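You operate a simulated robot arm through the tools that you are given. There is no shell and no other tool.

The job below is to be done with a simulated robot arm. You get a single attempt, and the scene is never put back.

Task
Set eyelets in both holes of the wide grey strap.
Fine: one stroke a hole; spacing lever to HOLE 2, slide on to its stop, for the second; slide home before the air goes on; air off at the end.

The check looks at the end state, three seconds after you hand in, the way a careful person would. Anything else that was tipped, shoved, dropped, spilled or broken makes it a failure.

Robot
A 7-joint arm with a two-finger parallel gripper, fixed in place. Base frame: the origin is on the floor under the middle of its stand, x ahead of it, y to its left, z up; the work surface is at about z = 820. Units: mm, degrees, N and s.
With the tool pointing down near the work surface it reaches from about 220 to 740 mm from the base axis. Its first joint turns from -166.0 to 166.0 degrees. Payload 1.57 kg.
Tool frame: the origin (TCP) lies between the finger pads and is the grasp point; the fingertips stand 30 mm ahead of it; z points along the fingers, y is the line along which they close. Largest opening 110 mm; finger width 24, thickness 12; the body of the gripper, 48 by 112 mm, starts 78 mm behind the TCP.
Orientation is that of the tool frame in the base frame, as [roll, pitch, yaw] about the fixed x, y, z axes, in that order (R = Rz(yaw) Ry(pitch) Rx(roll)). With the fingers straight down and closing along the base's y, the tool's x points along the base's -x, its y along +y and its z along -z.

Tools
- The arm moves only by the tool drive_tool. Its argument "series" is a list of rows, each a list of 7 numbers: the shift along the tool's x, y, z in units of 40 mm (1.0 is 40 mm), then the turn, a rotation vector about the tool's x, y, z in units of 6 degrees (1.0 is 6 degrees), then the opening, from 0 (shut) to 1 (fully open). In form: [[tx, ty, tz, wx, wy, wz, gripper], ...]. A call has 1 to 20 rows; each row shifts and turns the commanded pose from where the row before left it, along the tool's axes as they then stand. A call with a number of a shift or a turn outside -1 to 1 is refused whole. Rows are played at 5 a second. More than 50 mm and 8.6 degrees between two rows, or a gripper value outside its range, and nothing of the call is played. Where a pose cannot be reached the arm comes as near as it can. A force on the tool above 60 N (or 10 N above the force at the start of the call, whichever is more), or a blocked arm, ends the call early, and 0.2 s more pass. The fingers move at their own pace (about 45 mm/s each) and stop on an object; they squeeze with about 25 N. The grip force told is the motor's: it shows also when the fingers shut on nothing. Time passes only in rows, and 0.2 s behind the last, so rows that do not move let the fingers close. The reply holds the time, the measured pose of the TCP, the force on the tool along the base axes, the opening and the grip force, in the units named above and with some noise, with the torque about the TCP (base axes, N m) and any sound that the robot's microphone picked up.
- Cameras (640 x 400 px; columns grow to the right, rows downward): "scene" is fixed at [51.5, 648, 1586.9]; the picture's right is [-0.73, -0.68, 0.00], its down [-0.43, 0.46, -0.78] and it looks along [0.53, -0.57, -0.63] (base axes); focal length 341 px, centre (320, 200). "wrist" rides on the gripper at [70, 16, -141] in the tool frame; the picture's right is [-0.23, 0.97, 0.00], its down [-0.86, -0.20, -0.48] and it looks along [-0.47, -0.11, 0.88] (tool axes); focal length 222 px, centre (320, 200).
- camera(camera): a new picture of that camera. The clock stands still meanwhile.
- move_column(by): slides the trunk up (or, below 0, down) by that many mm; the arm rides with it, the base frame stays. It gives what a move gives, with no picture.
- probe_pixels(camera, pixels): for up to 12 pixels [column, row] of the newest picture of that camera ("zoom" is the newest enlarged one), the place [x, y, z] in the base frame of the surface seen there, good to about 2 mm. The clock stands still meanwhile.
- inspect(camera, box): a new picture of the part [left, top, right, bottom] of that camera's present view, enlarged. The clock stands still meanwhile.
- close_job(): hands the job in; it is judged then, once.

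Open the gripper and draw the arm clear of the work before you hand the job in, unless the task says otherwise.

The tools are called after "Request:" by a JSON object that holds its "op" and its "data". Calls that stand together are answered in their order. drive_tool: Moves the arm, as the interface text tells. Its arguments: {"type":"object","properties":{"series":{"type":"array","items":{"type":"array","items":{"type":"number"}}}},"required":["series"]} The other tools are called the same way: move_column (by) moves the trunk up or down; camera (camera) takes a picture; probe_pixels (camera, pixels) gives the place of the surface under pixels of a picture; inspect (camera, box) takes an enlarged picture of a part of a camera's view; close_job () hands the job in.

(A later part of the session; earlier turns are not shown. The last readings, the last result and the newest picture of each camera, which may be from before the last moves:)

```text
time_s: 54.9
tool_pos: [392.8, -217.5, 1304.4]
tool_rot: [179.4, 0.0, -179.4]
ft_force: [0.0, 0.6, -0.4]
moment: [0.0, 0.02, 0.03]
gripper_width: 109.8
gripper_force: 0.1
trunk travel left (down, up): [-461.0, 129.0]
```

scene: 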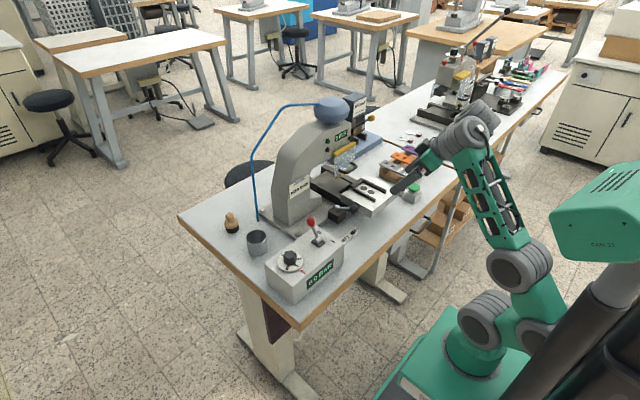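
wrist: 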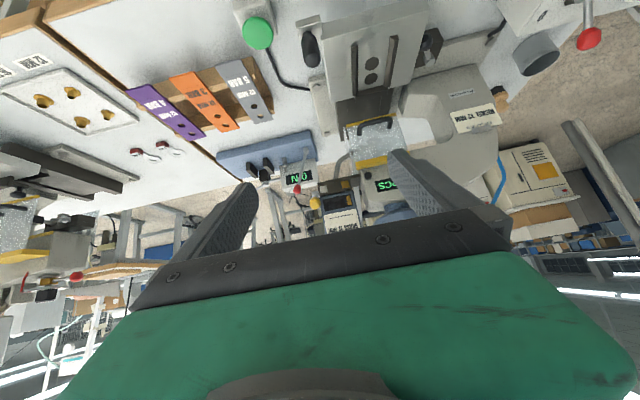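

Tool is vertical. I move to about (480,-325,1080) above the strap rack for a top view.

Request:
{"op": "drive_tool", "data": {"series": [[-0.362, -0.45, 0.933, 0.1, 0, 0.1, 1], [-0.362, -0.45, 0.933, 0, 0, 0, 1], [-0.362, -0.45, 0.933, 0, 0, 0, 1], [-0.362, -0.45, 0.933, 0, 0, 0, 1], [-0.362, -0.45, 0.933, 0, 0, 0, 1], [-0.362, -0.45, 0.933, 0, 0, 0, 1], [0, 0, 0, 0, 0, 0, 1]]}}

Request:
{"op": "camera", "data": {"camera": "wrist"}}

Request:
{"op": "inspect", "data": {"camera": "wrist", "box": [240, 100, 400, 200]}}

```text
time_s: 56.5
tool_pos: [480.2, -325.4, 1079.7]
tool_rot: [180.0, 0.2, 180.0]
ft_force: [0.4, 0.1, 0.0]
moment: [0.03, 0.03, -0.02]
gripper_width: 110.1
gripper_force: 0.1
trunk travel left (down, up): [-461.0, 129.0]
```

```text
taken
```

wrist: 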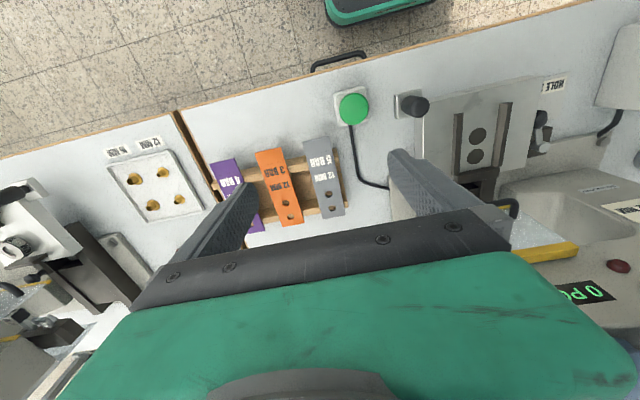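

```text
4.00 times, centred on (320, 150) of wrist
```

zoom: 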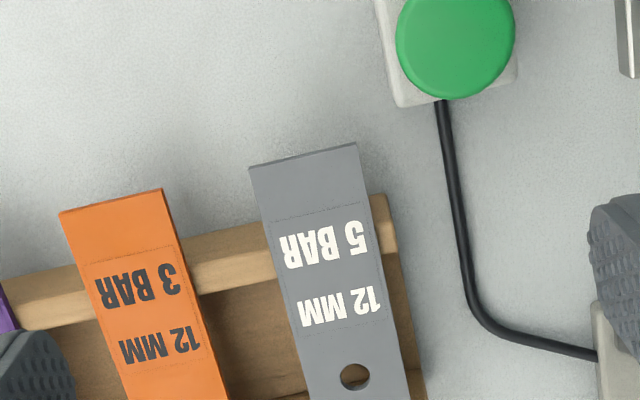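

I probe the grey strap's near-end corners, edges and rack rails in this zoom.

Request:
{"op": "probe_pixels", "data": {"camera": "zoom", "pixels": [[254, 170], [353, 148], [268, 235], [366, 215], [290, 330], [390, 330], [300, 390], [403, 385], [355, 376], [385, 230], [230, 270], [185, 300]]}}

Request:
{"op": "inspect", "data": {"camera": "wrist", "box": [240, 140, 400, 240]}}

Request:
{"op": "probe_pixels", "data": {"camera": "zoom", "pixels": [[355, 216], [355, 232], [372, 275], [320, 300], [418, 290], [312, 240], [410, 250], [370, 295], [415, 240], [430, 300], [200, 240], [440, 330]]}}

```text
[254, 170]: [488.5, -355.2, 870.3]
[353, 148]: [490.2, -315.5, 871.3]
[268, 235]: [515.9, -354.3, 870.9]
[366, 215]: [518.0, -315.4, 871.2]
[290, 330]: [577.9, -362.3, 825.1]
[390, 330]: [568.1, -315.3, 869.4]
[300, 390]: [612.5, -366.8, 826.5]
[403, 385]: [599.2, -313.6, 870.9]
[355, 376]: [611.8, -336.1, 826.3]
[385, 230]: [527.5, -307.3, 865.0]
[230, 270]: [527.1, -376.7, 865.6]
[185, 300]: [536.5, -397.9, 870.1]
```

```text
4.00 times, centred on (320, 190) of wrist
```

zoom: 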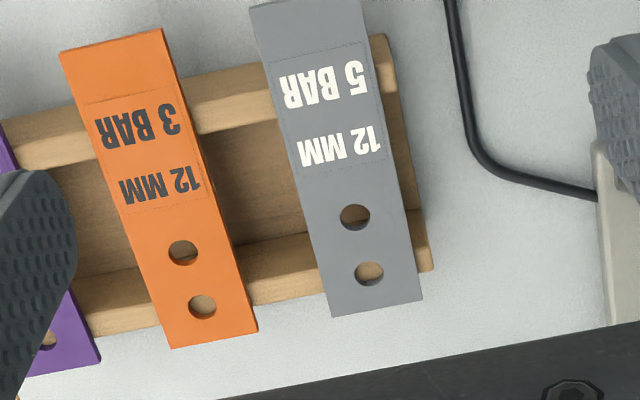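

```text
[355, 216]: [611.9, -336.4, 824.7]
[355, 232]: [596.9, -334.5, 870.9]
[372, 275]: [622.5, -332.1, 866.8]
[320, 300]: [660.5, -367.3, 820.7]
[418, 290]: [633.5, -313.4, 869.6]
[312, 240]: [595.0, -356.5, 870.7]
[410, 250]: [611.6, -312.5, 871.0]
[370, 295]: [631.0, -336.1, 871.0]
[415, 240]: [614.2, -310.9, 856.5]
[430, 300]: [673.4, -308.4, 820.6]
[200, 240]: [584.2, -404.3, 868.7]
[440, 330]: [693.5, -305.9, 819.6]
```

Strap spans x≈487.5–637.5, y≈-356…-313 (center -334.5), top z 871; holes near x 588 and 619. I probe the button box and the slide nest to plan clearances.

Request:
{"op": "probe_pixels", "data": {"camera": "wrist", "pixels": [[341, 123], [367, 121], [338, 100], [364, 90], [353, 108], [262, 150], [285, 147], [281, 165], [418, 105], [410, 95], [349, 150], [335, 140]]}}

Request:
{"op": "inspect", "data": {"camera": "wrist", "box": [390, 60, 550, 160]}}

Request:
{"op": "probe_pixels", "data": {"camera": "zoom", "pixels": [[140, 120], [145, 160], [500, 80], [160, 250], [265, 215], [265, 300], [350, 170], [350, 285], [500, 175], [455, 175], [420, 350], [280, 380]]}}

```text
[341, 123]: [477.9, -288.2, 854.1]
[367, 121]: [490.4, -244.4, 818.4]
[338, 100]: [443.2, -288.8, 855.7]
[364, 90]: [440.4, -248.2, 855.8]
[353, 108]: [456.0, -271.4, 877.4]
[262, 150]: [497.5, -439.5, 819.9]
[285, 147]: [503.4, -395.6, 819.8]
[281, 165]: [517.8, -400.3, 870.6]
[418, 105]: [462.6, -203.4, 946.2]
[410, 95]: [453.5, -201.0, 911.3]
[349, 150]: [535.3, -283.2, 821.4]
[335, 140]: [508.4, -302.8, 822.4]
```

```text
4.00 times, centred on (470, 110) of wrist
```

zoom: 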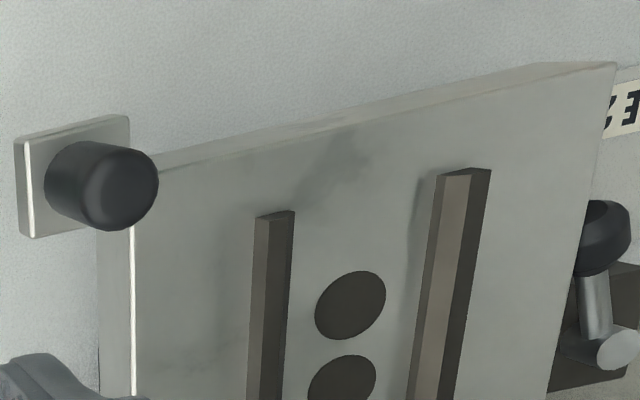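

```text
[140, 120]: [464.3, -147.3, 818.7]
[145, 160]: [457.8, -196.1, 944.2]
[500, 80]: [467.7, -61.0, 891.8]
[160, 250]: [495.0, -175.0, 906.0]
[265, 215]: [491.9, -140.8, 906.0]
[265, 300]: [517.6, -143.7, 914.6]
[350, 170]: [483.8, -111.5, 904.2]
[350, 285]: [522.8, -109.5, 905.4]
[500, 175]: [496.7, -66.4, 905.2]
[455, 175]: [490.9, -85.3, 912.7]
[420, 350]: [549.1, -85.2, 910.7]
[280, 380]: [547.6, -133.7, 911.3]
```

Before grasping, I move over the slide to measure the nest precisely.

Request:
{"op": "drive_tool", "data": {"series": [[0, 0.9, 0, 0, 0, 0, 1], [0, 0.9, 0, 0, 0, 0, 1], [0, 0.9, 0, 0, 0, 0, 1], [0, 0.9, 0, 0, 0, 0, 1], [0, 0.9, 0, 0, 0, 0, 1], [0, 0.9, 0, 0, 0, 0, 1], [0, 0, 0, 0, 0, 0, 1]]}}

Request:
{"op": "camera", "data": {"camera": "wrist"}}

Request:
{"op": "inspect", "data": {"camera": "wrist", "box": [240, 100, 400, 200]}}

```text
time_s: 58.1
tool_pos: [480.3, -107.5, 1081.5]
tool_rot: [-179.9, 0.1, 180.0]
ft_force: [-0.5, -0.3, 0.1]
moment: [0.01, 0.01, -0.02]
gripper_width: 109.9
gripper_force: 0.0
trunk travel left (down, up): [-461.0, 129.0]
```

```text
taken
```

wrist: 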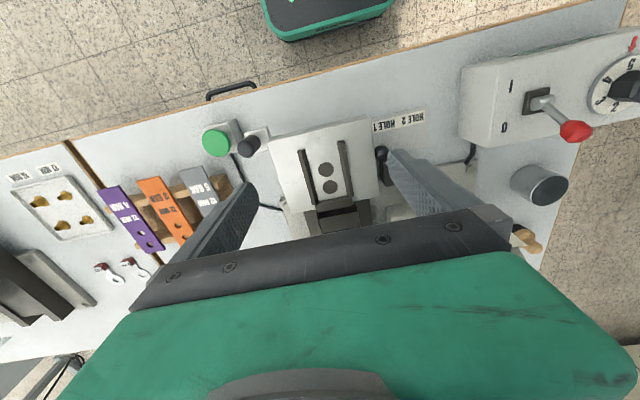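

```text
4.00 times, centred on (320, 150) of wrist
```

zoom: 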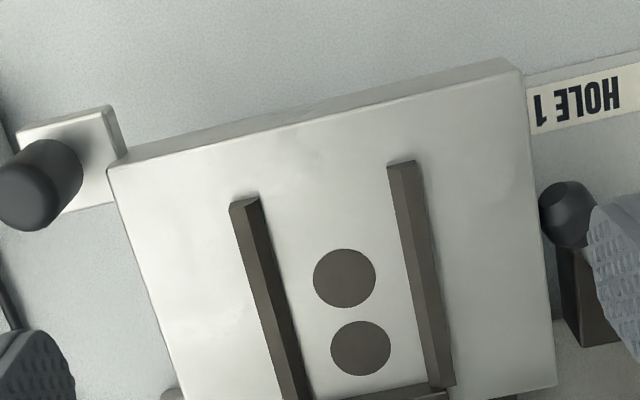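

I probe rail edges, circle centers and the back stop in this zoom.

Request:
{"op": "probe_pixels", "data": {"camera": "zoom", "pixels": [[240, 205], [255, 205], [264, 250], [275, 290], [290, 340], [303, 385], [393, 170], [408, 200], [415, 260], [425, 310], [437, 360], [380, 393]]}}

Request:
{"op": "probe_pixels", "data": {"camera": "zoom", "pixels": [[344, 278], [361, 348], [316, 279], [374, 277], [345, 250], [345, 306], [120, 165], [515, 70], [300, 120], [40, 185], [570, 215], [435, 396]]}}

Request:
{"op": "inspect", "data": {"camera": "wrist", "box": [270, 150, 398, 230]}}

```text
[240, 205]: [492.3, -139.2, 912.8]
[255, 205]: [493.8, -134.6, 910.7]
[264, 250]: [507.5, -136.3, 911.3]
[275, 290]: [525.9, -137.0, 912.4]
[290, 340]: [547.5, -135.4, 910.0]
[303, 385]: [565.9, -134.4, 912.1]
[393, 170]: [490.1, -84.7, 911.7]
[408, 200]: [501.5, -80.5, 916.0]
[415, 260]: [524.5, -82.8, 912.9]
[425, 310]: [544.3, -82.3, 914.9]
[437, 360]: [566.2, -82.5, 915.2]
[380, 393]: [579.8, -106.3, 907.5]
```

```text
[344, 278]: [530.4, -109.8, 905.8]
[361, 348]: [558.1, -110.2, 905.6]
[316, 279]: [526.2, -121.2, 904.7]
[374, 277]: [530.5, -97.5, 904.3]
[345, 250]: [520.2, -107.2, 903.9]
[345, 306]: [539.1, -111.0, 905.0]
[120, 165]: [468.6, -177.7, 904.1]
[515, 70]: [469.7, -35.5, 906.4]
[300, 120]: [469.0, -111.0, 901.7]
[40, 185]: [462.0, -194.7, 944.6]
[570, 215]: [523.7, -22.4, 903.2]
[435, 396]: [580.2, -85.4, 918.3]
```

```text
5.00 times, centred on (334, 190) of wrist
```

zoom: 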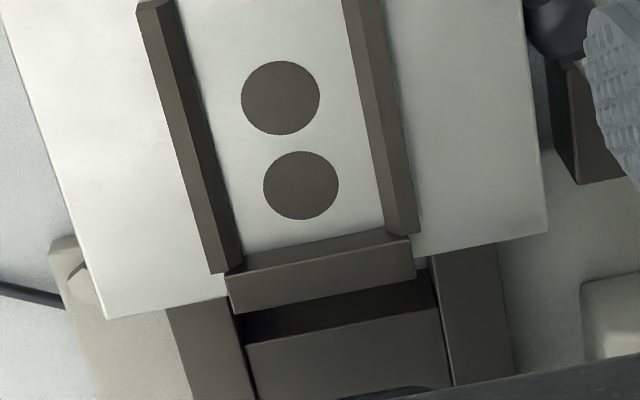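

I probe the back stop edges in this new zoom.

Request:
{"op": "probe_pixels", "data": {"camera": "zoom", "pixels": [[310, 235], [312, 250], [314, 262], [318, 285], [322, 298], [230, 262], [405, 232], [150, 12], [352, 8], [280, 98], [301, 186], [210, 250]]}}

```text
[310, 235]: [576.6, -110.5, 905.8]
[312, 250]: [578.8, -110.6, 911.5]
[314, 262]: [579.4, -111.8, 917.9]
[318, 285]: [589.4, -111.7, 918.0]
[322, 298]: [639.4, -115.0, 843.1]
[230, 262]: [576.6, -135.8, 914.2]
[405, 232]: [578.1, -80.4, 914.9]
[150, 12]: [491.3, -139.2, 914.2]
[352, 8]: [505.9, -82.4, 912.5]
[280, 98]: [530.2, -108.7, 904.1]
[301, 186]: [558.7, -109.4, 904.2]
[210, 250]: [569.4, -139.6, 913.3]
```

Nest: rails' inner faces y≈-134.5 and -85.5, back stop face x≈578.5, plate z≈905. I go above the grey strap's near end (499,-334.5) with 60 mm opening.

Request:
{"op": "drive_tool", "data": {"series": [[-0.078, -0.946, 0.42, 0, 0, 0, 0.55], [-0.078, -0.946, 0.42, 0, 0, 0, 0.55], [-0.078, -0.946, 0.42, 0, 0, 0, 0.55], [-0.078, -0.946, 0.42, 0, 0, 0, 0.55], [-0.078, -0.946, 0.42, 0, 0, 0, 0.55], [-0.078, -0.946, 0.42, 0, 0, 0, 0.55], [0, 0, 0, 0, 0, 0, 0.55]]}}

Request:
{"op": "camera", "data": {"camera": "wrist"}}

Request:
{"op": "inspect", "data": {"camera": "wrist", "box": [240, 120, 400, 220]}}

```text
time_s: 59.7
tool_pos: [500.1, -335.9, 980.3]
tool_rot: [179.9, -0.1, -180.0]
ft_force: [0.6, -0.9, -0.2]
moment: [-0.02, 0.01, -0.03]
gripper_width: 60.5
gripper_force: 0.2
trunk travel left (down, up): [-461.0, 129.0]
```

```text
taken
```

wrist: 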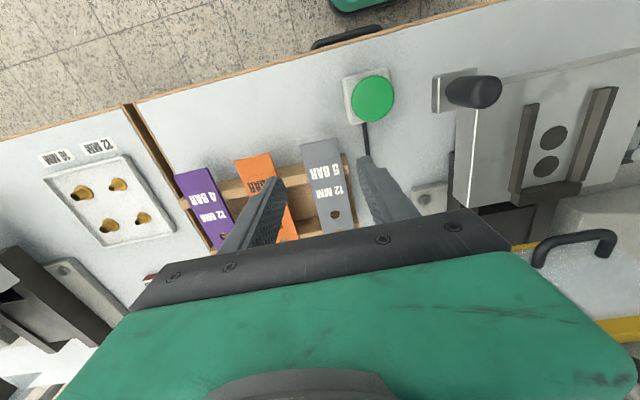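

```text
4.00 times, centred on (320, 170) of wrist
```

zoom: 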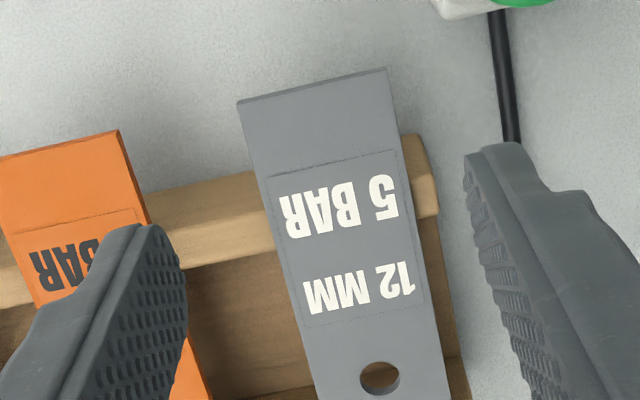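

I probe the orange strap's edge, the grey strap's corners and the rack's front rail for finger clearance.

Request:
{"op": "probe_pixels", "data": {"camera": "zoom", "pixels": [[116, 136], [140, 195], [243, 106], [382, 74], [262, 180], [405, 160], [415, 140], [418, 170], [180, 190], [436, 185]]}}

```text
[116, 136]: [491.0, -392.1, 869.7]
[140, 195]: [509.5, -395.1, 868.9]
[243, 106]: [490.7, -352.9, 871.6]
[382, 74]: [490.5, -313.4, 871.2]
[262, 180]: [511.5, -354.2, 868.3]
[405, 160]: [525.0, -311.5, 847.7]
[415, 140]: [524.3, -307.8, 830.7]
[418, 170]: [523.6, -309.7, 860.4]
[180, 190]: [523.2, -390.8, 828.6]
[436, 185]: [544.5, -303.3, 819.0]
```

Clearances are fine (orange edge y≈-393, rail front x≈523). I descend to z≈880 around the strap.

Request:
{"op": "drive_tool", "data": {"series": [[0, 0.02, 0.835, 0, 0, 0, 0.55], [0, 0.02, 0.835, 0, 0, 0, 0.55], [0, 0, 0.835, 0, 0, 0, 0.55], [0, 0, 0, 0, 0, 0, 0.55]]}}

Request:
{"op": "drive_tool", "data": {"series": [[0, 0, 0, 0, 0, 0, 0.45], [0, 0, 0, 0, 0, 0, 0.38], [0, 0, 0, 0, 0, 0, 0.35], [0, 0, 0, 0, 0, 0, 0.33], [0, 0, 0, 0, 0, 0, 0.33]]}}

Request:
{"op": "inspect", "data": {"camera": "wrist", "box": [240, 120, 400, 220]}}

```text
time_s: 60.7
tool_pos: [498.9, -333.0, 879.6]
tool_rot: [179.9, 0.1, 180.0]
ft_force: [-0.5, 0.0, -1.3]
moment: [0.01, 0.02, -0.03]
gripper_width: 60.3
gripper_force: 0.0
trunk travel left (down, up): [-461.0, 129.0]
```

```text
time_s: 61.9
tool_pos: [498.6, -333.5, 878.8]
tool_rot: [179.9, 0.0, -180.0]
ft_force: [0.0, -0.3, -0.4]
moment: [0.0, 0.05, -0.03]
gripper_width: 43.0
gripper_force: 25.1
trunk travel left (down, up): [-461.0, 129.0]
```

```text
4.00 times, centred on (320, 170) of wrist
```

zoom: 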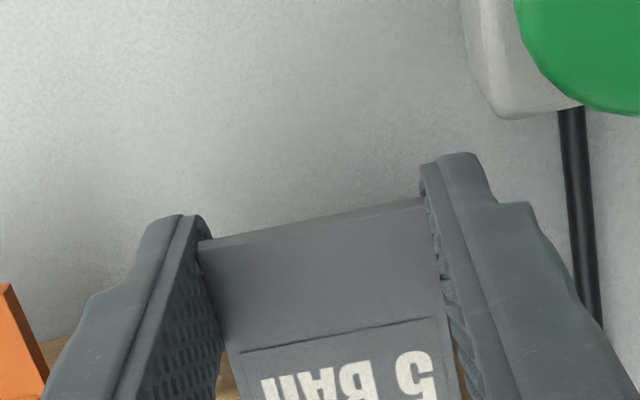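

Strap gripped (43 mm, 25 N). I lift it about 110 mm.

Request:
{"op": "drive_tool", "data": {"series": [[0, 0, -0.3, 0, 0, 0, 0.33], [0, 0, -0.7, 0, 0, 0, 0.33], [0, 0, -0.9, 0, 0, 0, 0.33], [0, 0, -0.9, 0, 0, 0, 0.33], [0, 0, 0, 0, 0, 0, 0.33]]}}

Request:
{"op": "camera", "data": {"camera": "wrist"}}

Request:
{"op": "inspect", "data": {"camera": "scene", "box": [340, 120, 452, 200]}}

```text
time_s: 63.1
tool_pos: [497.9, -333.6, 991.2]
tool_rot: [180.0, 0.1, -180.0]
ft_force: [0.3, -1.3, -0.5]
moment: [0.01, 0.02, -0.02]
gripper_width: 36.5
gripper_force: 0.1
trunk travel left (down, up): [-461.0, 129.0]
```

```text
taken
```

wrist: 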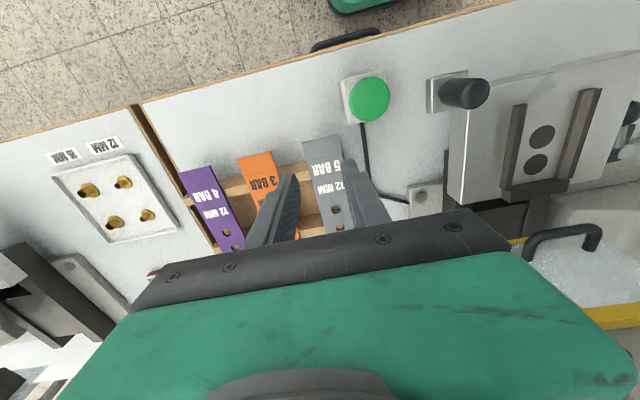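

```text
5.00 times, centred on (396, 160) of scene
```

zoom: 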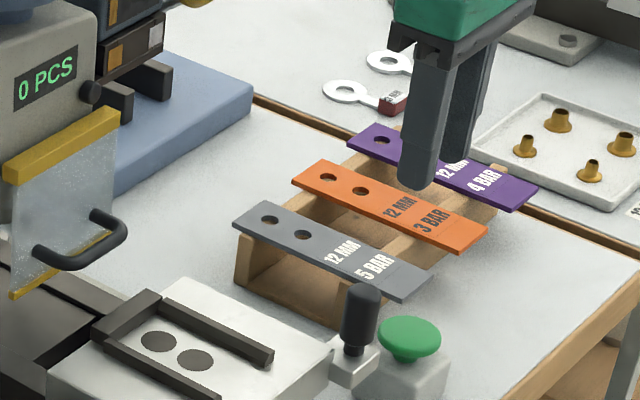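

The strap slipped out and still lies on the rack. I re-grip deeper with the strap at the TCP height and will lift slowly.

Request:
{"op": "drive_tool", "data": {"series": [[0, 0, 0, 0, 0, 0, 0.55], [0, 0, 0, 0, 0, 0, 0.55], [0, 0, 0.85, 0, 0, 0, 0.55], [0, 0, 0.85, 0, 0, 0, 0.55], [0, 0, 0.85, 0, 0, 0, 0.55], [0, 0, 0.45, 0, 0, 0, 0.55], [0, 0, 0, 0, 0, 0, 0.55]]}}

Request:
{"op": "inspect", "data": {"camera": "wrist", "box": [240, 120, 400, 220]}}

```text
time_s: 64.7
tool_pos: [499.4, -333.0, 871.8]
tool_rot: [179.9, 0.1, 180.0]
ft_force: [-0.6, 0.0, 0.2]
moment: [-0.02, 0.0, -0.02]
gripper_width: 60.5
gripper_force: 0.1
trunk travel left (down, up): [-461.0, 129.0]
```

```text
4.00 times, centred on (320, 170) of wrist
```

zoom: 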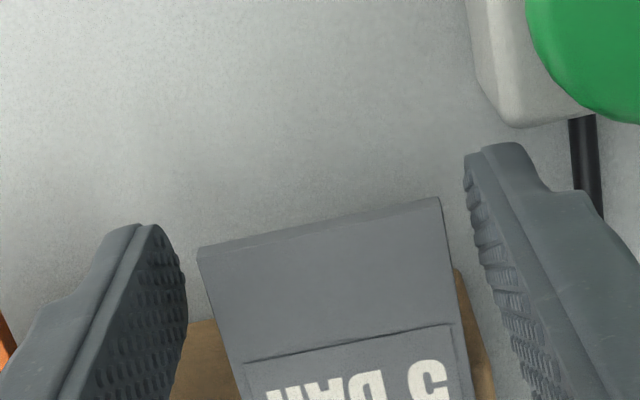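

I lower 4 mm more, close firmly and wait, then lift only a little to test.

Request:
{"op": "drive_tool", "data": {"series": [[0, 0, 0.1, 0, 0, 0, 0.5], [0, 0, 0, 0, 0, 0, 0.3], [0, 0, 0, 0, 0, 0, 0.2], [0, 0, 0, 0, 0, 0, 0.2], [0, 0, 0, 0, 0, 0, 0.2], [0, 0, 0, 0, 0, 0, 0.2]]}}

Request:
{"op": "drive_tool", "data": {"series": [[0, 0, -0.05, 0, 0, 0, 0.2], [0, 0, -0.05, 0, 0, 0, 0.2], [0, 0, -0.05, 0, 0, 0, 0.2], [0, 0, -0.05, 0, 0, 0, 0.2], [0, 0, -0.05, 0, 0, 0, 0.2], [0, 0, -0.05, 0, 0, 0, 0.2]]}}

Request:
{"op": "inspect", "data": {"camera": "scene", "box": [340, 120, 452, 200]}}

```text
time_s: 66.1
tool_pos: [499.4, -333.8, 867.7]
tool_rot: [179.9, 0.1, 179.9]
ft_force: [0.1, 0.3, 0.4]
moment: [0.0, 0.01, 0.0]
gripper_width: 43.0
gripper_force: 25.4
trunk travel left (down, up): [-461.0, 129.0]
```

```text
time_s: 67.5
tool_pos: [498.2, -332.5, 879.7]
tool_rot: [179.9, 0.0, 179.9]
ft_force: [-0.9, -0.2, 0.3]
moment: [0.02, 0.01, -0.01]
gripper_width: 43.0
gripper_force: 25.2
trunk travel left (down, up): [-461.0, 129.0]
```

```text
5.00 times, centred on (396, 160) of scene
```

zoom: 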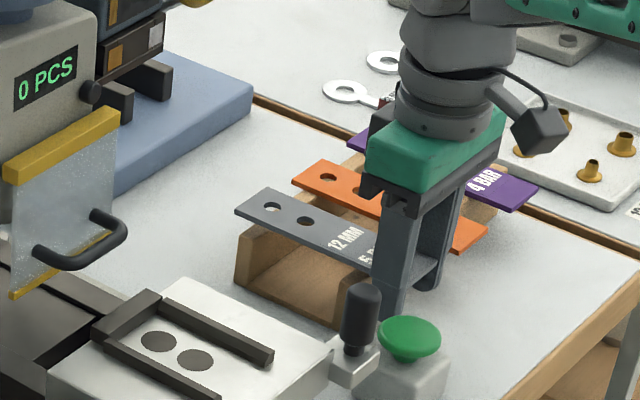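

The strap now lifts off the rack with the gripper. I continue up slowly to z≈980.

Request:
{"op": "drive_tool", "data": {"series": [[0, 0, -0.15, 0, 0, 0, 0.2], [0, 0, -0.25, 0, 0, 0, 0.2], [0, 0, -0.35, 0, 0, 0, 0.2], [0, 0, -0.45, 0, 0, 0, 0.2], [0, 0, -0.45, 0, 0, 0, 0.2], [0, 0, -0.45, 0, 0, 0, 0.2], [0, 0, -0.35, 0, 0, 0, 0.2], [0, 0, -0.15, 0, 0, 0, 0.2]]}}

Request:
{"op": "inspect", "data": {"camera": "wrist", "box": [200, 100, 440, 250]}}

Request:
{"op": "inspect", "data": {"camera": "scene", "box": [330, 100, 450, 190]}}

```text
time_s: 69.3
tool_pos: [499.3, -334.0, 983.3]
tool_rot: [179.9, 0.1, 180.0]
ft_force: [0.7, -0.7, -0.3]
moment: [0.01, 0.0, 0.0]
gripper_width: 42.9
gripper_force: 25.1
trunk travel left (down, up): [-461.0, 129.0]
```

```text
2.67 times, centred on (320, 175) of wrist
```

zoom: 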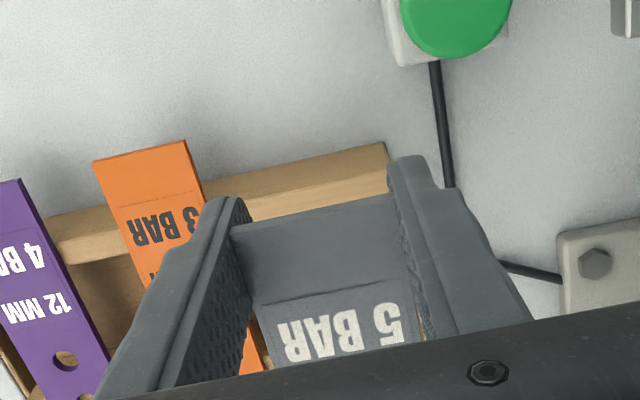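

```text
4.44 times, centred on (390, 145) of scene
```

zoom: 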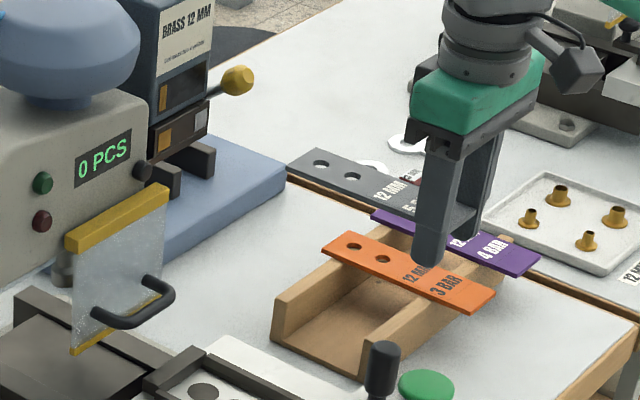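

Strap is held level. I probe its visible far end in the scene zoom to know its offset from the TCP.

Request:
{"op": "probe_pixels", "data": {"camera": "zoom", "pixels": [[291, 163], [315, 149], [335, 162], [345, 190], [300, 157], [385, 175], [400, 205], [296, 168]]}}

```text
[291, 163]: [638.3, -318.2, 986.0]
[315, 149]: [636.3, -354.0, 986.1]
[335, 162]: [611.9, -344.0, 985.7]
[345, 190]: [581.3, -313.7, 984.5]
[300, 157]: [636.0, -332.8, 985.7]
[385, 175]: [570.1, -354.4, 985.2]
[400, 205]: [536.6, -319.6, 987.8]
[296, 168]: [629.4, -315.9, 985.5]
```

Far end sits 138.5 mm ahead of the TCP. I first pull back 61 mm in x, then move +224 mm in y over the nest, staying at z≈983.

Request:
{"op": "drive_tool", "data": {"series": [[0.5, 0, 0, 0, 0, 0, 0.2], [0.52, 0, 0, 0, 0, 0, 0.2], [0.5, 0, 0, 0, 0, 0, 0.2], [0, 0.4, 0, 0, 0, 0, 0.2], [0, 0.7, 0, 0, 0, 0, 0.2], [0, 0.7, 0, 0, 0, 0, 0.2], [0, 0.7, 0, 0, 0, 0, 0.2], [0, 0.7, 0, 0, 0, 0, 0.2], [0, 0.7, 0, 0, 0, 0, 0.2], [0, 0.7, 0, 0, 0, 0, 0.2], [0, 0.6, 0, 0, 0, 0, 0.2], [0, 0.4, 0, 0, 0, 0, 0.2], [0, 0, 0, 0, 0, 0, 0.2]]}}

Request:
{"op": "camera", "data": {"camera": "scene"}}

Request:
{"op": "inspect", "data": {"camera": "scene", "box": [310, 140, 430, 230]}}

Request:
{"op": "camera", "data": {"camera": "wrist"}}

```text
time_s: 72.1
tool_pos: [438.1, -108.6, 984.0]
tool_rot: [179.9, 0.1, 179.9]
ft_force: [0.1, -0.9, 0.2]
moment: [-0.01, 0.0, 0.02]
gripper_width: 42.9
gripper_force: 24.9
trunk travel left (down, up): [-461.0, 129.0]
```

```text
taken
```

scene: 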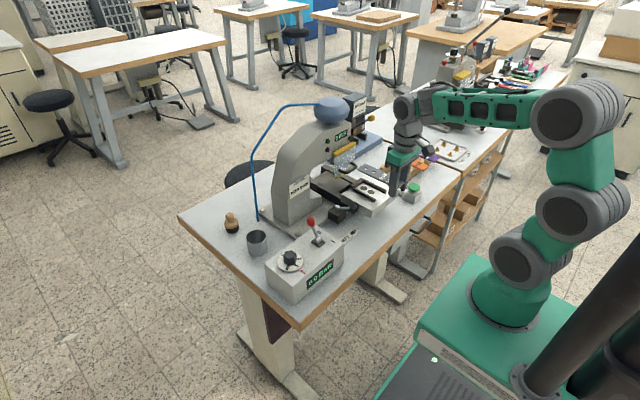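

```text
4.44 times, centred on (370, 185) of scene
```

zoom: 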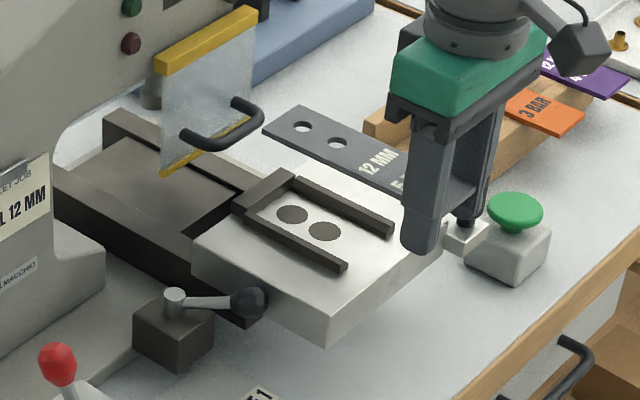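

```text
taken
```

wrist: 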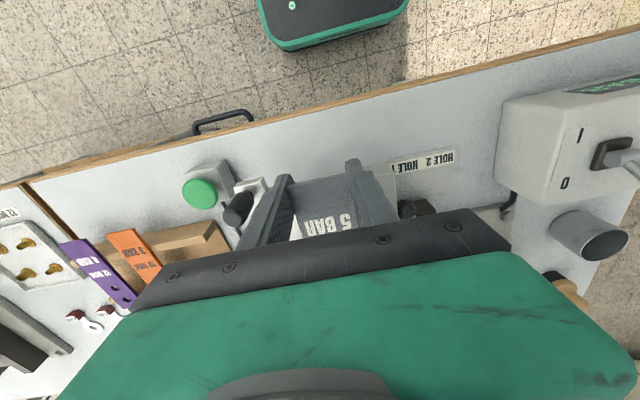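

I probe the strap's corners above the nest for alignment (target y center -110, far end x<578.5).

Request:
{"op": "probe_pixels", "data": {"camera": "scene", "pixels": [[371, 169], [377, 165], [372, 171], [394, 175], [391, 180], [385, 170]]}}

Request:
{"op": "inspect", "data": {"camera": "scene", "box": [350, 150, 414, 190]}}

Request:
{"op": "probe_pixels", "data": {"camera": "zoom", "pixels": [[94, 130], [145, 98], [120, 113], [130, 158], [200, 200], [215, 130], [290, 170], [165, 105]]}}

```text
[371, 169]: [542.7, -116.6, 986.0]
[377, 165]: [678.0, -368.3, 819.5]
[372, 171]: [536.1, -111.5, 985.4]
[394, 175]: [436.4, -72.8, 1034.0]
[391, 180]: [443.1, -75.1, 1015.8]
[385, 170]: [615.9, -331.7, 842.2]
```

```text
10.00 times, centred on (382, 170) of scene
```

zoom: 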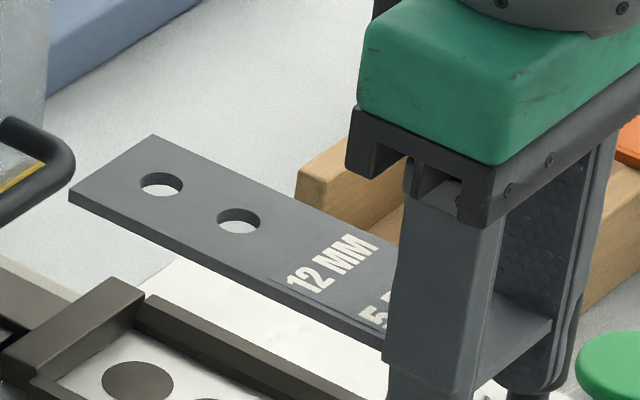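

```text
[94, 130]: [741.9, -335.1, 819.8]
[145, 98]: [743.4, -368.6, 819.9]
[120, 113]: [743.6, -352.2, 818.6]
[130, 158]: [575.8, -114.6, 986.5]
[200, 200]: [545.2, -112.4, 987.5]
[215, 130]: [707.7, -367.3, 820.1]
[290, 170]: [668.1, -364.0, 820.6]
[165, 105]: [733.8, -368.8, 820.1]
```

I probe points just inside the strap's edges in this zoom.

Request:
{"op": "probe_pixels", "data": {"camera": "zoom", "pixels": [[76, 192], [152, 139], [110, 166], [180, 244], [250, 276], [230, 172], [290, 198], [162, 184], [239, 221]]}}

```text
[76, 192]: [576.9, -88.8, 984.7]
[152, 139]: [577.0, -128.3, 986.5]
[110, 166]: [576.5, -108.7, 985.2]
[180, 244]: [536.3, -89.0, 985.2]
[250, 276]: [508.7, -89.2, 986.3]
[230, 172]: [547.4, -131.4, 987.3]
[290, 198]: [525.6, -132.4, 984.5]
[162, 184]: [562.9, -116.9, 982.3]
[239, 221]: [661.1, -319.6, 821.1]
```

The strap is centered (edges y≈-88 and -131.5, far end x≈577). I back off 2.5 mm in x and descend to just above the rails.

Request:
{"op": "drive_tool", "data": {"series": [[0.06, 0, 0.3, 0, 0, 0, 0.2], [0, 0, 0.5, 0, 0, 0, 0.2], [0, 0, 0.4, 0, 0, 0, 0.2], [0, 0, 0.2, 0, 0, 0, 0.2], [0, 0, 0, 0, 0, 0, 0.2]]}}

Request:
{"op": "inspect", "data": {"camera": "scene", "box": [330, 160, 410, 220]}}

```text
time_s: 73.3
tool_pos: [435.8, -109.9, 927.4]
tool_rot: [179.9, 0.2, 180.0]
ft_force: [0.8, 0.2, -0.8]
moment: [0.0, 0.01, -0.01]
gripper_width: 42.5
gripper_force: 25.0
trunk travel left (down, up): [-461.0, 129.0]
```

```text
6.67 times, centred on (370, 190) of scene
```

zoom: 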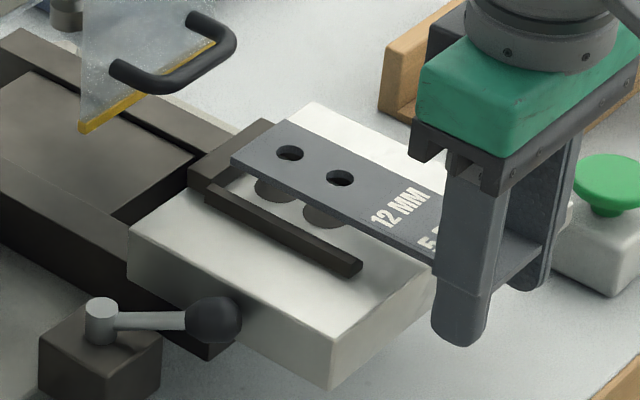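

The strap hovers just above the rails, well aligned. I lower it slowly the last ~18 mm.

Request:
{"op": "drive_tool", "data": {"series": [[0, 0, 0.1, 0, 0, 0, 0.2], [0, 0, 0.1, 0, 0, 0, 0.2], [0, 0, 0.1, 0, 0, 0, 0.2], [0, 0, 0.1, 0, 0, 0, 0.2], [0, 0, 0.05, 0, 0, 0, 0.2]]}}

Request:
{"op": "inspect", "data": {"camera": "scene", "box": [330, 160, 410, 220]}}

```text
time_s: 74.5
tool_pos: [436.8, -108.3, 908.9]
tool_rot: [179.9, 0.0, -180.0]
ft_force: [0.3, 0.8, -0.4]
moment: [0.0, 0.03, 0.03]
gripper_width: 42.6
gripper_force: 25.2
trunk travel left (down, up): [-461.0, 129.0]
```

```text
6.67 times, centred on (370, 190) of scene
```

zoom: 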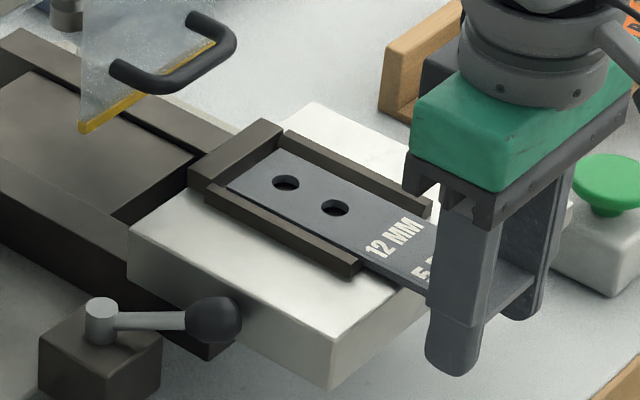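

The strap lies between the rails. I lower 2 mm more and ease it +x toward the back stop, watching the force.

Request:
{"op": "drive_tool", "data": {"series": [[0, 0, 0.05, 0, 0, 0, 0.2], [0, 0, 0.02, 0, 0, 0, 0.2], [-0.04, 0, 0, 0, 0, 0, 0.2], [-0.04, 0, 0, 0, 0, 0, 0.2], [0, 0, 0, 0, 0, 0, 0.2]]}}

Request:
{"op": "inspect", "data": {"camera": "scene", "box": [340, 165, 400, 210]}}

```text
time_s: 75.7
tool_pos: [440.1, -108.4, 908.1]
tool_rot: [180.0, 0.1, 180.0]
ft_force: [-1.1, -1.3, 5.7]
moment: [0.06, -0.26, 0.04]
gripper_width: 42.6
gripper_force: 24.8
trunk travel left (down, up): [-461.0, 129.0]
```

```text
8.89 times, centred on (370, 188) of scene
```

zoom: 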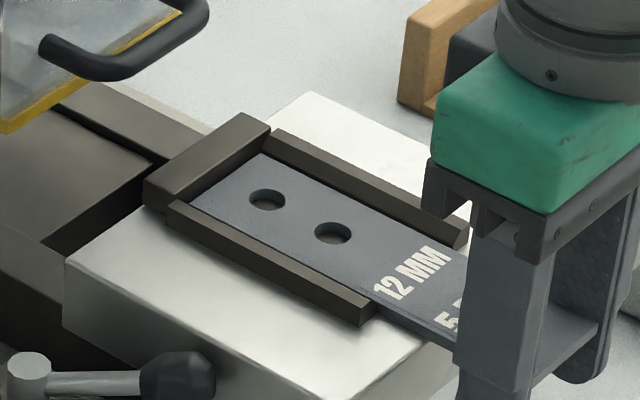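

The strap rests on the plate and is at the stop within a millimetre. I nudge 1 mm more, then release.

Request:
{"op": "drive_tool", "data": {"series": [[-0.03, 0, 0, 0, 0, 0, 0.2], [0, 0, 0, 0, 0, 0, 0.2]]}}

Request:
{"op": "drive_tool", "data": {"series": [[0, 0, 0, 0, 0, 0, 0.45], [0, 0, 0, 0, 0, 0, 0.55], [0, 0, 0, 0, 0, 0, 0.55], [0, 0, 0, 0, 0, 0, 0.55]]}}

Request:
{"op": "inspect", "data": {"camera": "scene", "box": [340, 165, 400, 210]}}

```text
time_s: 76.3
tool_pos: [441.5, -108.8, 907.6]
tool_rot: [180.0, 0.1, -179.9]
ft_force: [-1.5, -0.3, 5.0]
moment: [0.0, -0.12, -0.03]
gripper_width: 42.8
gripper_force: 24.9
trunk travel left (down, up): [-461.0, 129.0]
```

```text
time_s: 77.3
tool_pos: [441.0, -109.6, 907.7]
tool_rot: [180.0, 0.0, 180.0]
ft_force: [0.4, 0.7, 0.9]
moment: [0.0, 0.0, 0.04]
gripper_width: 60.6
gripper_force: 0.2
trunk travel left (down, up): [-461.0, 129.0]
```

```text
8.89 times, centred on (370, 188) of scene
```

zoom: 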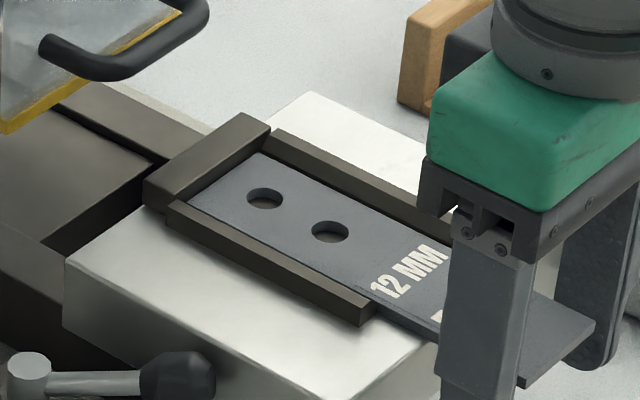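

Strap released in the nest. I raise the tool straight up 110 mm and check from above.

Request:
{"op": "drive_tool", "data": {"series": [[0, 0, -0.3, 0, 0, 0, 0.6], [0, 0, -0.8, 0, 0, 0, 0.6], [0, 0, -0.9, 0, 0, 0, 1], [0, 0, -0.9, 0, 0, 0, 1], [0, 0, -0.5, 0, 0, 0, 1]]}}

Request:
{"op": "camera", "data": {"camera": "wrist"}}

Request:
{"op": "inspect", "data": {"camera": "scene", "box": [340, 160, 420, 210]}}

```text
time_s: 78.5
tool_pos: [439.3, -108.4, 1044.0]
tool_rot: [180.0, 0.1, -180.0]
ft_force: [-0.3, 0.0, 0.0]
moment: [0.0, 0.01, -0.02]
gripper_width: 109.9
gripper_force: 0.1
trunk travel left (down, up): [-461.0, 129.0]
```

```text
taken
```

wrist: 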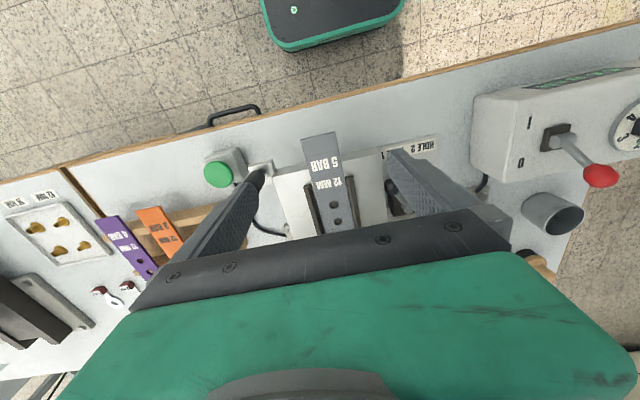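

```text
8.00 times, centred on (380, 185) of scene
```

zoom: 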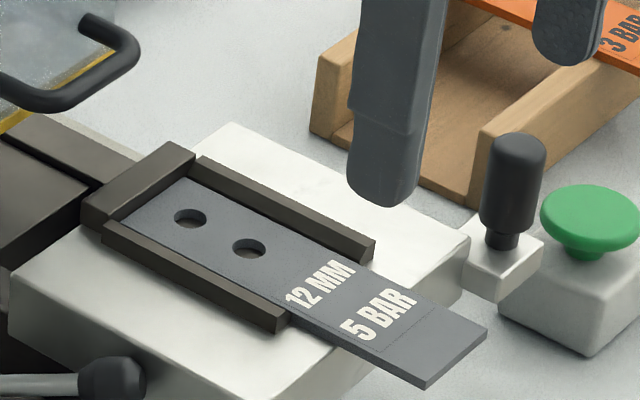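

Strap is seated. Now I measure the slide knob, the spacing lever with its labels, and the punch position for the slide travel.

Request:
{"op": "inspect", "data": {"camera": "wrist", "box": [190, 130, 318, 210]}}

Request:
{"op": "probe_pixels", "data": {"camera": "scene", "pixels": [[332, 161], [331, 158], [333, 163], [404, 180], [403, 186], [406, 188], [401, 184], [335, 211], [342, 214], [355, 235], [340, 245]]}}

Request:
{"op": "inspect", "data": {"camera": "scene", "box": [310, 195, 374, 245]}}

```text
5.00 times, centred on (254, 170) of wrist
```

zoom: 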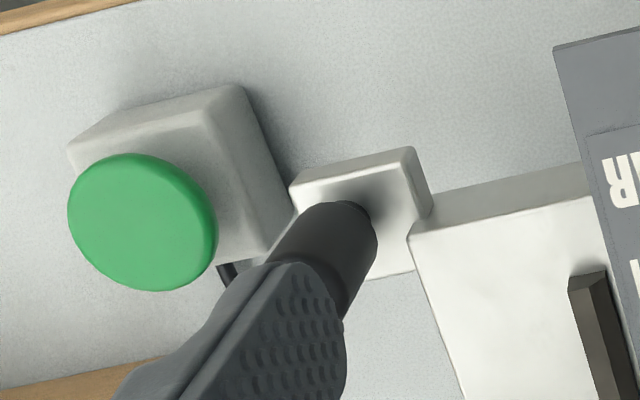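

```text
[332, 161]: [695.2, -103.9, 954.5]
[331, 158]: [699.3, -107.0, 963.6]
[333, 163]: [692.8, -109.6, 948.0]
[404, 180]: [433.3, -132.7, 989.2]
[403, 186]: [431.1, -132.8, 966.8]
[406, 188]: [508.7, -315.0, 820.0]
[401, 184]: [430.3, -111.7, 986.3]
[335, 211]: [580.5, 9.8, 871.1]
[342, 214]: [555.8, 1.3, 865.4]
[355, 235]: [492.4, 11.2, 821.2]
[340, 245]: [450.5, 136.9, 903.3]
```

```text
8.00 times, centred on (342, 220) of scene
```

zoom: 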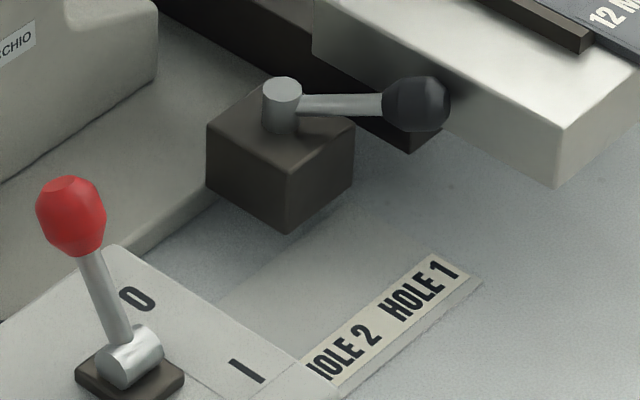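

I probe the spacing lever parts and label texts in this zoom.

Request:
{"op": "probe_pixels", "data": {"camera": "zoom", "pixels": [[415, 292], [440, 272], [345, 350], [360, 335], [282, 92], [345, 104], [410, 95], [420, 120], [395, 100], [280, 160], [120, 305], [245, 372]]}}

Request:
{"op": "camera", "data": {"camera": "wrist"}}

Request:
{"op": "probe_pixels", "data": {"camera": "wrist", "pixels": [[258, 178], [264, 172], [254, 180], [260, 166], [268, 170], [275, 160], [405, 150], [425, 146]]}}

```text
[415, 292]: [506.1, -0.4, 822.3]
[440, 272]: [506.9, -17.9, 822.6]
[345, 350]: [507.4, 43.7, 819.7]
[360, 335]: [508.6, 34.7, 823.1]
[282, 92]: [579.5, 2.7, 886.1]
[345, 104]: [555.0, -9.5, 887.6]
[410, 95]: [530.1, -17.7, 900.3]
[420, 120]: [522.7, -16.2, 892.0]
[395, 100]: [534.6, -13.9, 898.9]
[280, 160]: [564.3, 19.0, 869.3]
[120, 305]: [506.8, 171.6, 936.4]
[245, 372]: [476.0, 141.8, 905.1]
```

```text
taken
```

wrist: 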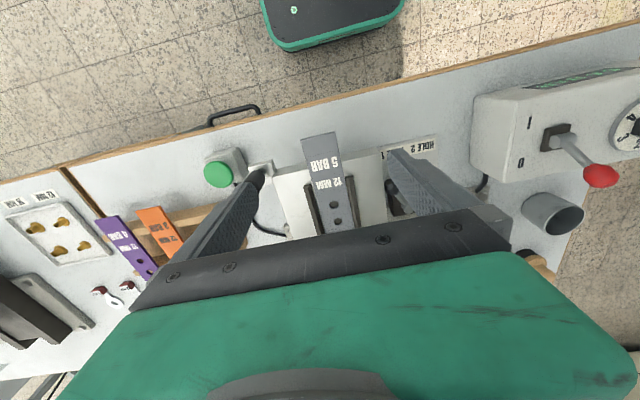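

```text
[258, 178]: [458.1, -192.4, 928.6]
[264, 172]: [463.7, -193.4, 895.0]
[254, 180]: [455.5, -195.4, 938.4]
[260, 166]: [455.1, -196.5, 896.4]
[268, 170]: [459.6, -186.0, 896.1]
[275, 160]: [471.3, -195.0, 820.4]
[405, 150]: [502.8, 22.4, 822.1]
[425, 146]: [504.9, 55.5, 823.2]
```

Knob center is about (467,-197), top z≈946; the spacing lever points to the HOLE 1 side. I close the gripper and place it just in front (-x) of the slide knob.

Request:
{"op": "drive_tool", "data": {"series": [[0.2, -0.55, 0, 0, 0, 0, 0.5], [0, -0.55, 0, 0, 0, 0, 0], [0, -0.55, 0, 0, 0, 0, 0], [0, -0.55, 0, 0, 0, 0, 0], [0, 0, 0, 0, 0, 0, 0], [0, 0, 0, 0, 0, 0, 0], [0, 0, 0.8, 0, 0, 0, 0], [0, 0, 0.8, 0, 0, 0, 0], [0, 0, 0.8, 0, 0, 0, 0], [0, 0, 0, 0, 0, 0, 0]]}}

Request:
{"op": "inspect", "data": {"camera": "scene", "box": [350, 150, 446, 210]}}

Request:
{"op": "inspect", "data": {"camera": "wrist", "box": [240, 120, 400, 220]}}

```text
time_s: 80.7
tool_pos: [434.5, -196.4, 947.0]
tool_rot: [179.9, 0.1, -180.0]
ft_force: [-0.3, 0.2, 0.4]
moment: [0.01, 0.0, 0.0]
gripper_width: 0.0
gripper_force: 21.6
trunk travel left (down, up): [-461.0, 129.0]
```

```text
6.67 times, centred on (398, 180) of scene
```

zoom: 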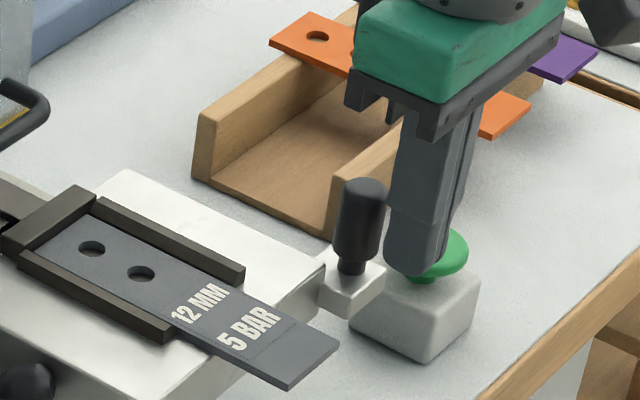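

```text
4.00 times, centred on (320, 170) of wrist
```

zoom: 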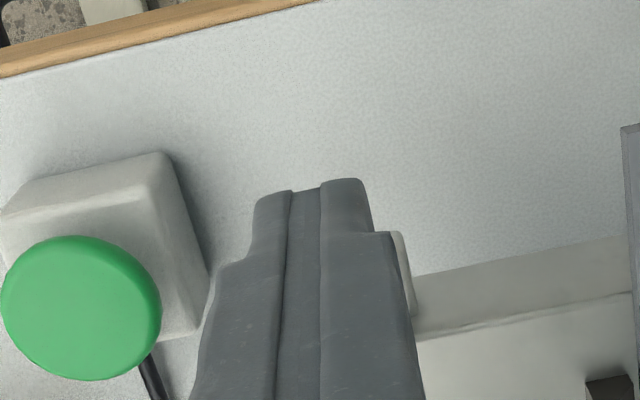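

The fingertips are just in front of the knob. I push +x gently for the first 40 mm and check.

Request:
{"op": "drive_tool", "data": {"series": [[-0.1, 0, 0, 0, 0, 0, 0], [-0.1, 0, 0, 0, 0, 0, 0], [-0.1, 0, 0, 0, 0, 0, 0], [-0.1, 0, 0, 0, 0, 0, 0], [-0.15, 0, 0, 0, 0, 0, 0], [-0.15, 0, 0, 0, 0, 0, 0], [-0.15, 0, 0, 0, 0, 0, 0], [-0.15, 0, 0, 0, 0, 0, 0]]}}

Request:
{"op": "inspect", "data": {"camera": "scene", "box": [320, 140, 432, 210]}}

```text
time_s: 82.5
tool_pos: [473.3, -197.6, 947.2]
tool_rot: [179.9, 0.1, -180.0]
ft_force: [-0.7, 1.3, -0.2]
moment: [0.05, 0.05, 0.02]
gripper_width: 0.2
gripper_force: 21.6
trunk travel left (down, up): [-461.0, 129.0]
```

```text
5.71 times, centred on (376, 175) of scene
```

zoom: 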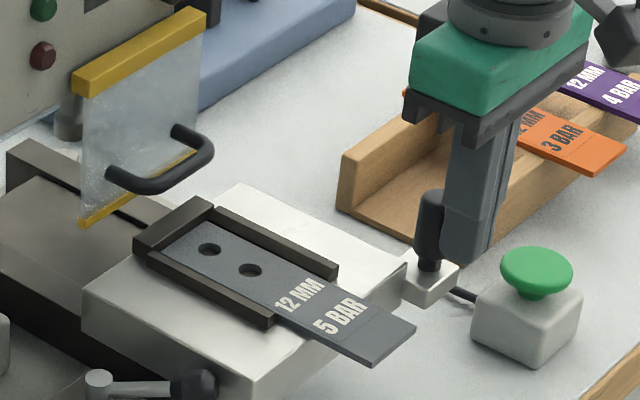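

The slide follows smoothly. I continue pushing about 80 mm.

Request:
{"op": "drive_tool", "data": {"series": [[-0.2, 0, 0, 0, 0, 0, 0], [-0.2, 0, 0, 0, 0, 0, 0], [-0.2, 0, 0, 0, 0, 0, 0], [-0.2, 0, 0, 0, 0, 0, 0], [-0.2, 0, 0, 0, 0, 0, 0], [-0.2, 0, 0, 0, 0, 0, 0], [-0.2, 0, 0, 0, 0, 0, 0], [-0.2, 0, 0, 0, 0, 0, 0], [-0.2, 0, 0, 0, 0, 0, 0], [-0.15, 0, 0, 0, 0, 0, 0]]}}

Request:
{"op": "inspect", "data": {"camera": "scene", "box": [305, 130, 417, 200]}}

```text
time_s: 84.7
tool_pos: [550.7, -196.5, 946.9]
tool_rot: [179.9, 0.2, 179.9]
ft_force: [-0.8, 0.2, -0.9]
moment: [0.01, 0.02, -0.03]
gripper_width: 0.2
gripper_force: 21.7
trunk travel left (down, up): [-461.0, 129.0]
```

```text
5.71 times, centred on (361, 165) of scene
```

zoom: 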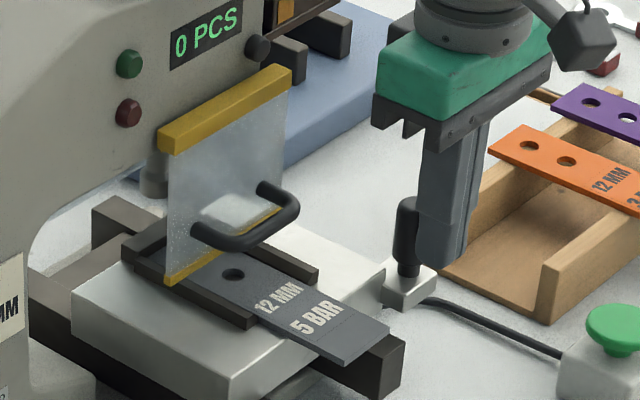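

The slide is at ~108 mm travel with the strap under the guard. I continue in 4 mm steps until the stop is felt.

Request:
{"op": "drive_tool", "data": {"series": [[-0.1, 0, 0, 0, 0, 0, 0], [-0.1, 0, 0, 0, 0, 0, 0], [-0.1, 0, 0, 0, 0, 0, 0], [-0.1, 0, 0, 0, 0, 0, 0], [-0.1, 0, 0, 0, 0, 0, 0], [-0.1, 0, 0, 0, 0, 0, 0], [-0.1, 0, 0, 0, 0, 0, 0], [0, 0, 0, 0, 0, 0, 0]]}}

Request:
{"op": "inspect", "data": {"camera": "scene", "box": [305, 130, 417, 200]}}

```text
time_s: 86.5
tool_pos: [578.8, -197.5, 946.4]
tool_rot: [-180.0, 0.1, -180.0]
ft_force: [-0.7, 0.0, -0.5]
moment: [0.0, 0.0, -0.03]
gripper_width: 0.0
gripper_force: 21.6
trunk travel left (down, up): [-461.0, 129.0]
```

```text
5.71 times, centred on (361, 165) of scene
```

zoom: 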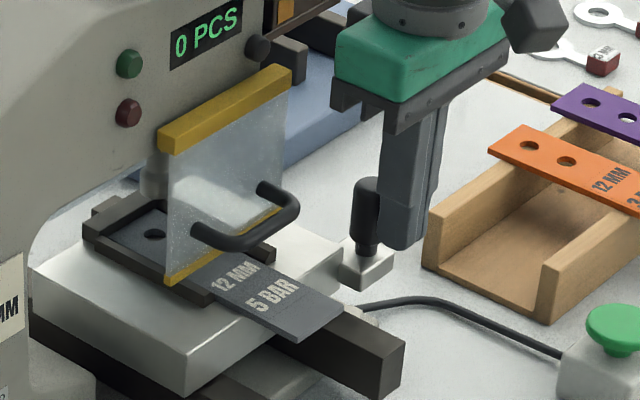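

Travel is ~136 mm with hole visible just in front of the punch. I go on in 3 mm steps.

Request:
{"op": "drive_tool", "data": {"series": [[-0.075, 0, 0, 0, 0, 0, 0], [-0.075, 0, 0, 0, 0, 0, 0], [-0.075, 0, 0, 0, 0, 0, 0], [-0.075, 0, 0, 0, 0, 0, 0], [0, 0, 0, 0, 0, 0, 0]]}}

Request:
{"op": "inspect", "data": {"camera": "scene", "box": [305, 130, 417, 200]}}

```text
time_s: 87.7
tool_pos: [583.4, -195.8, 947.3]
tool_rot: [179.7, -0.4, 179.7]
ft_force: [-48.4, -3.1, 3.4]
moment: [-0.69, 0.91, -0.22]
gripper_width: 0.0
gripper_force: 21.0
trunk travel left (down, up): [-461.0, 129.0]
```

```text
5.71 times, centred on (361, 165) of scene
```

zoom: 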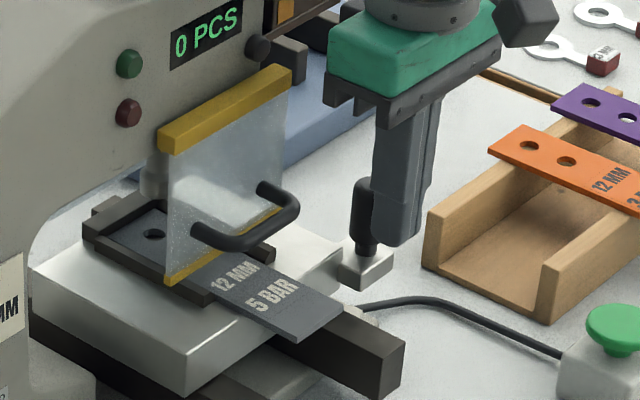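

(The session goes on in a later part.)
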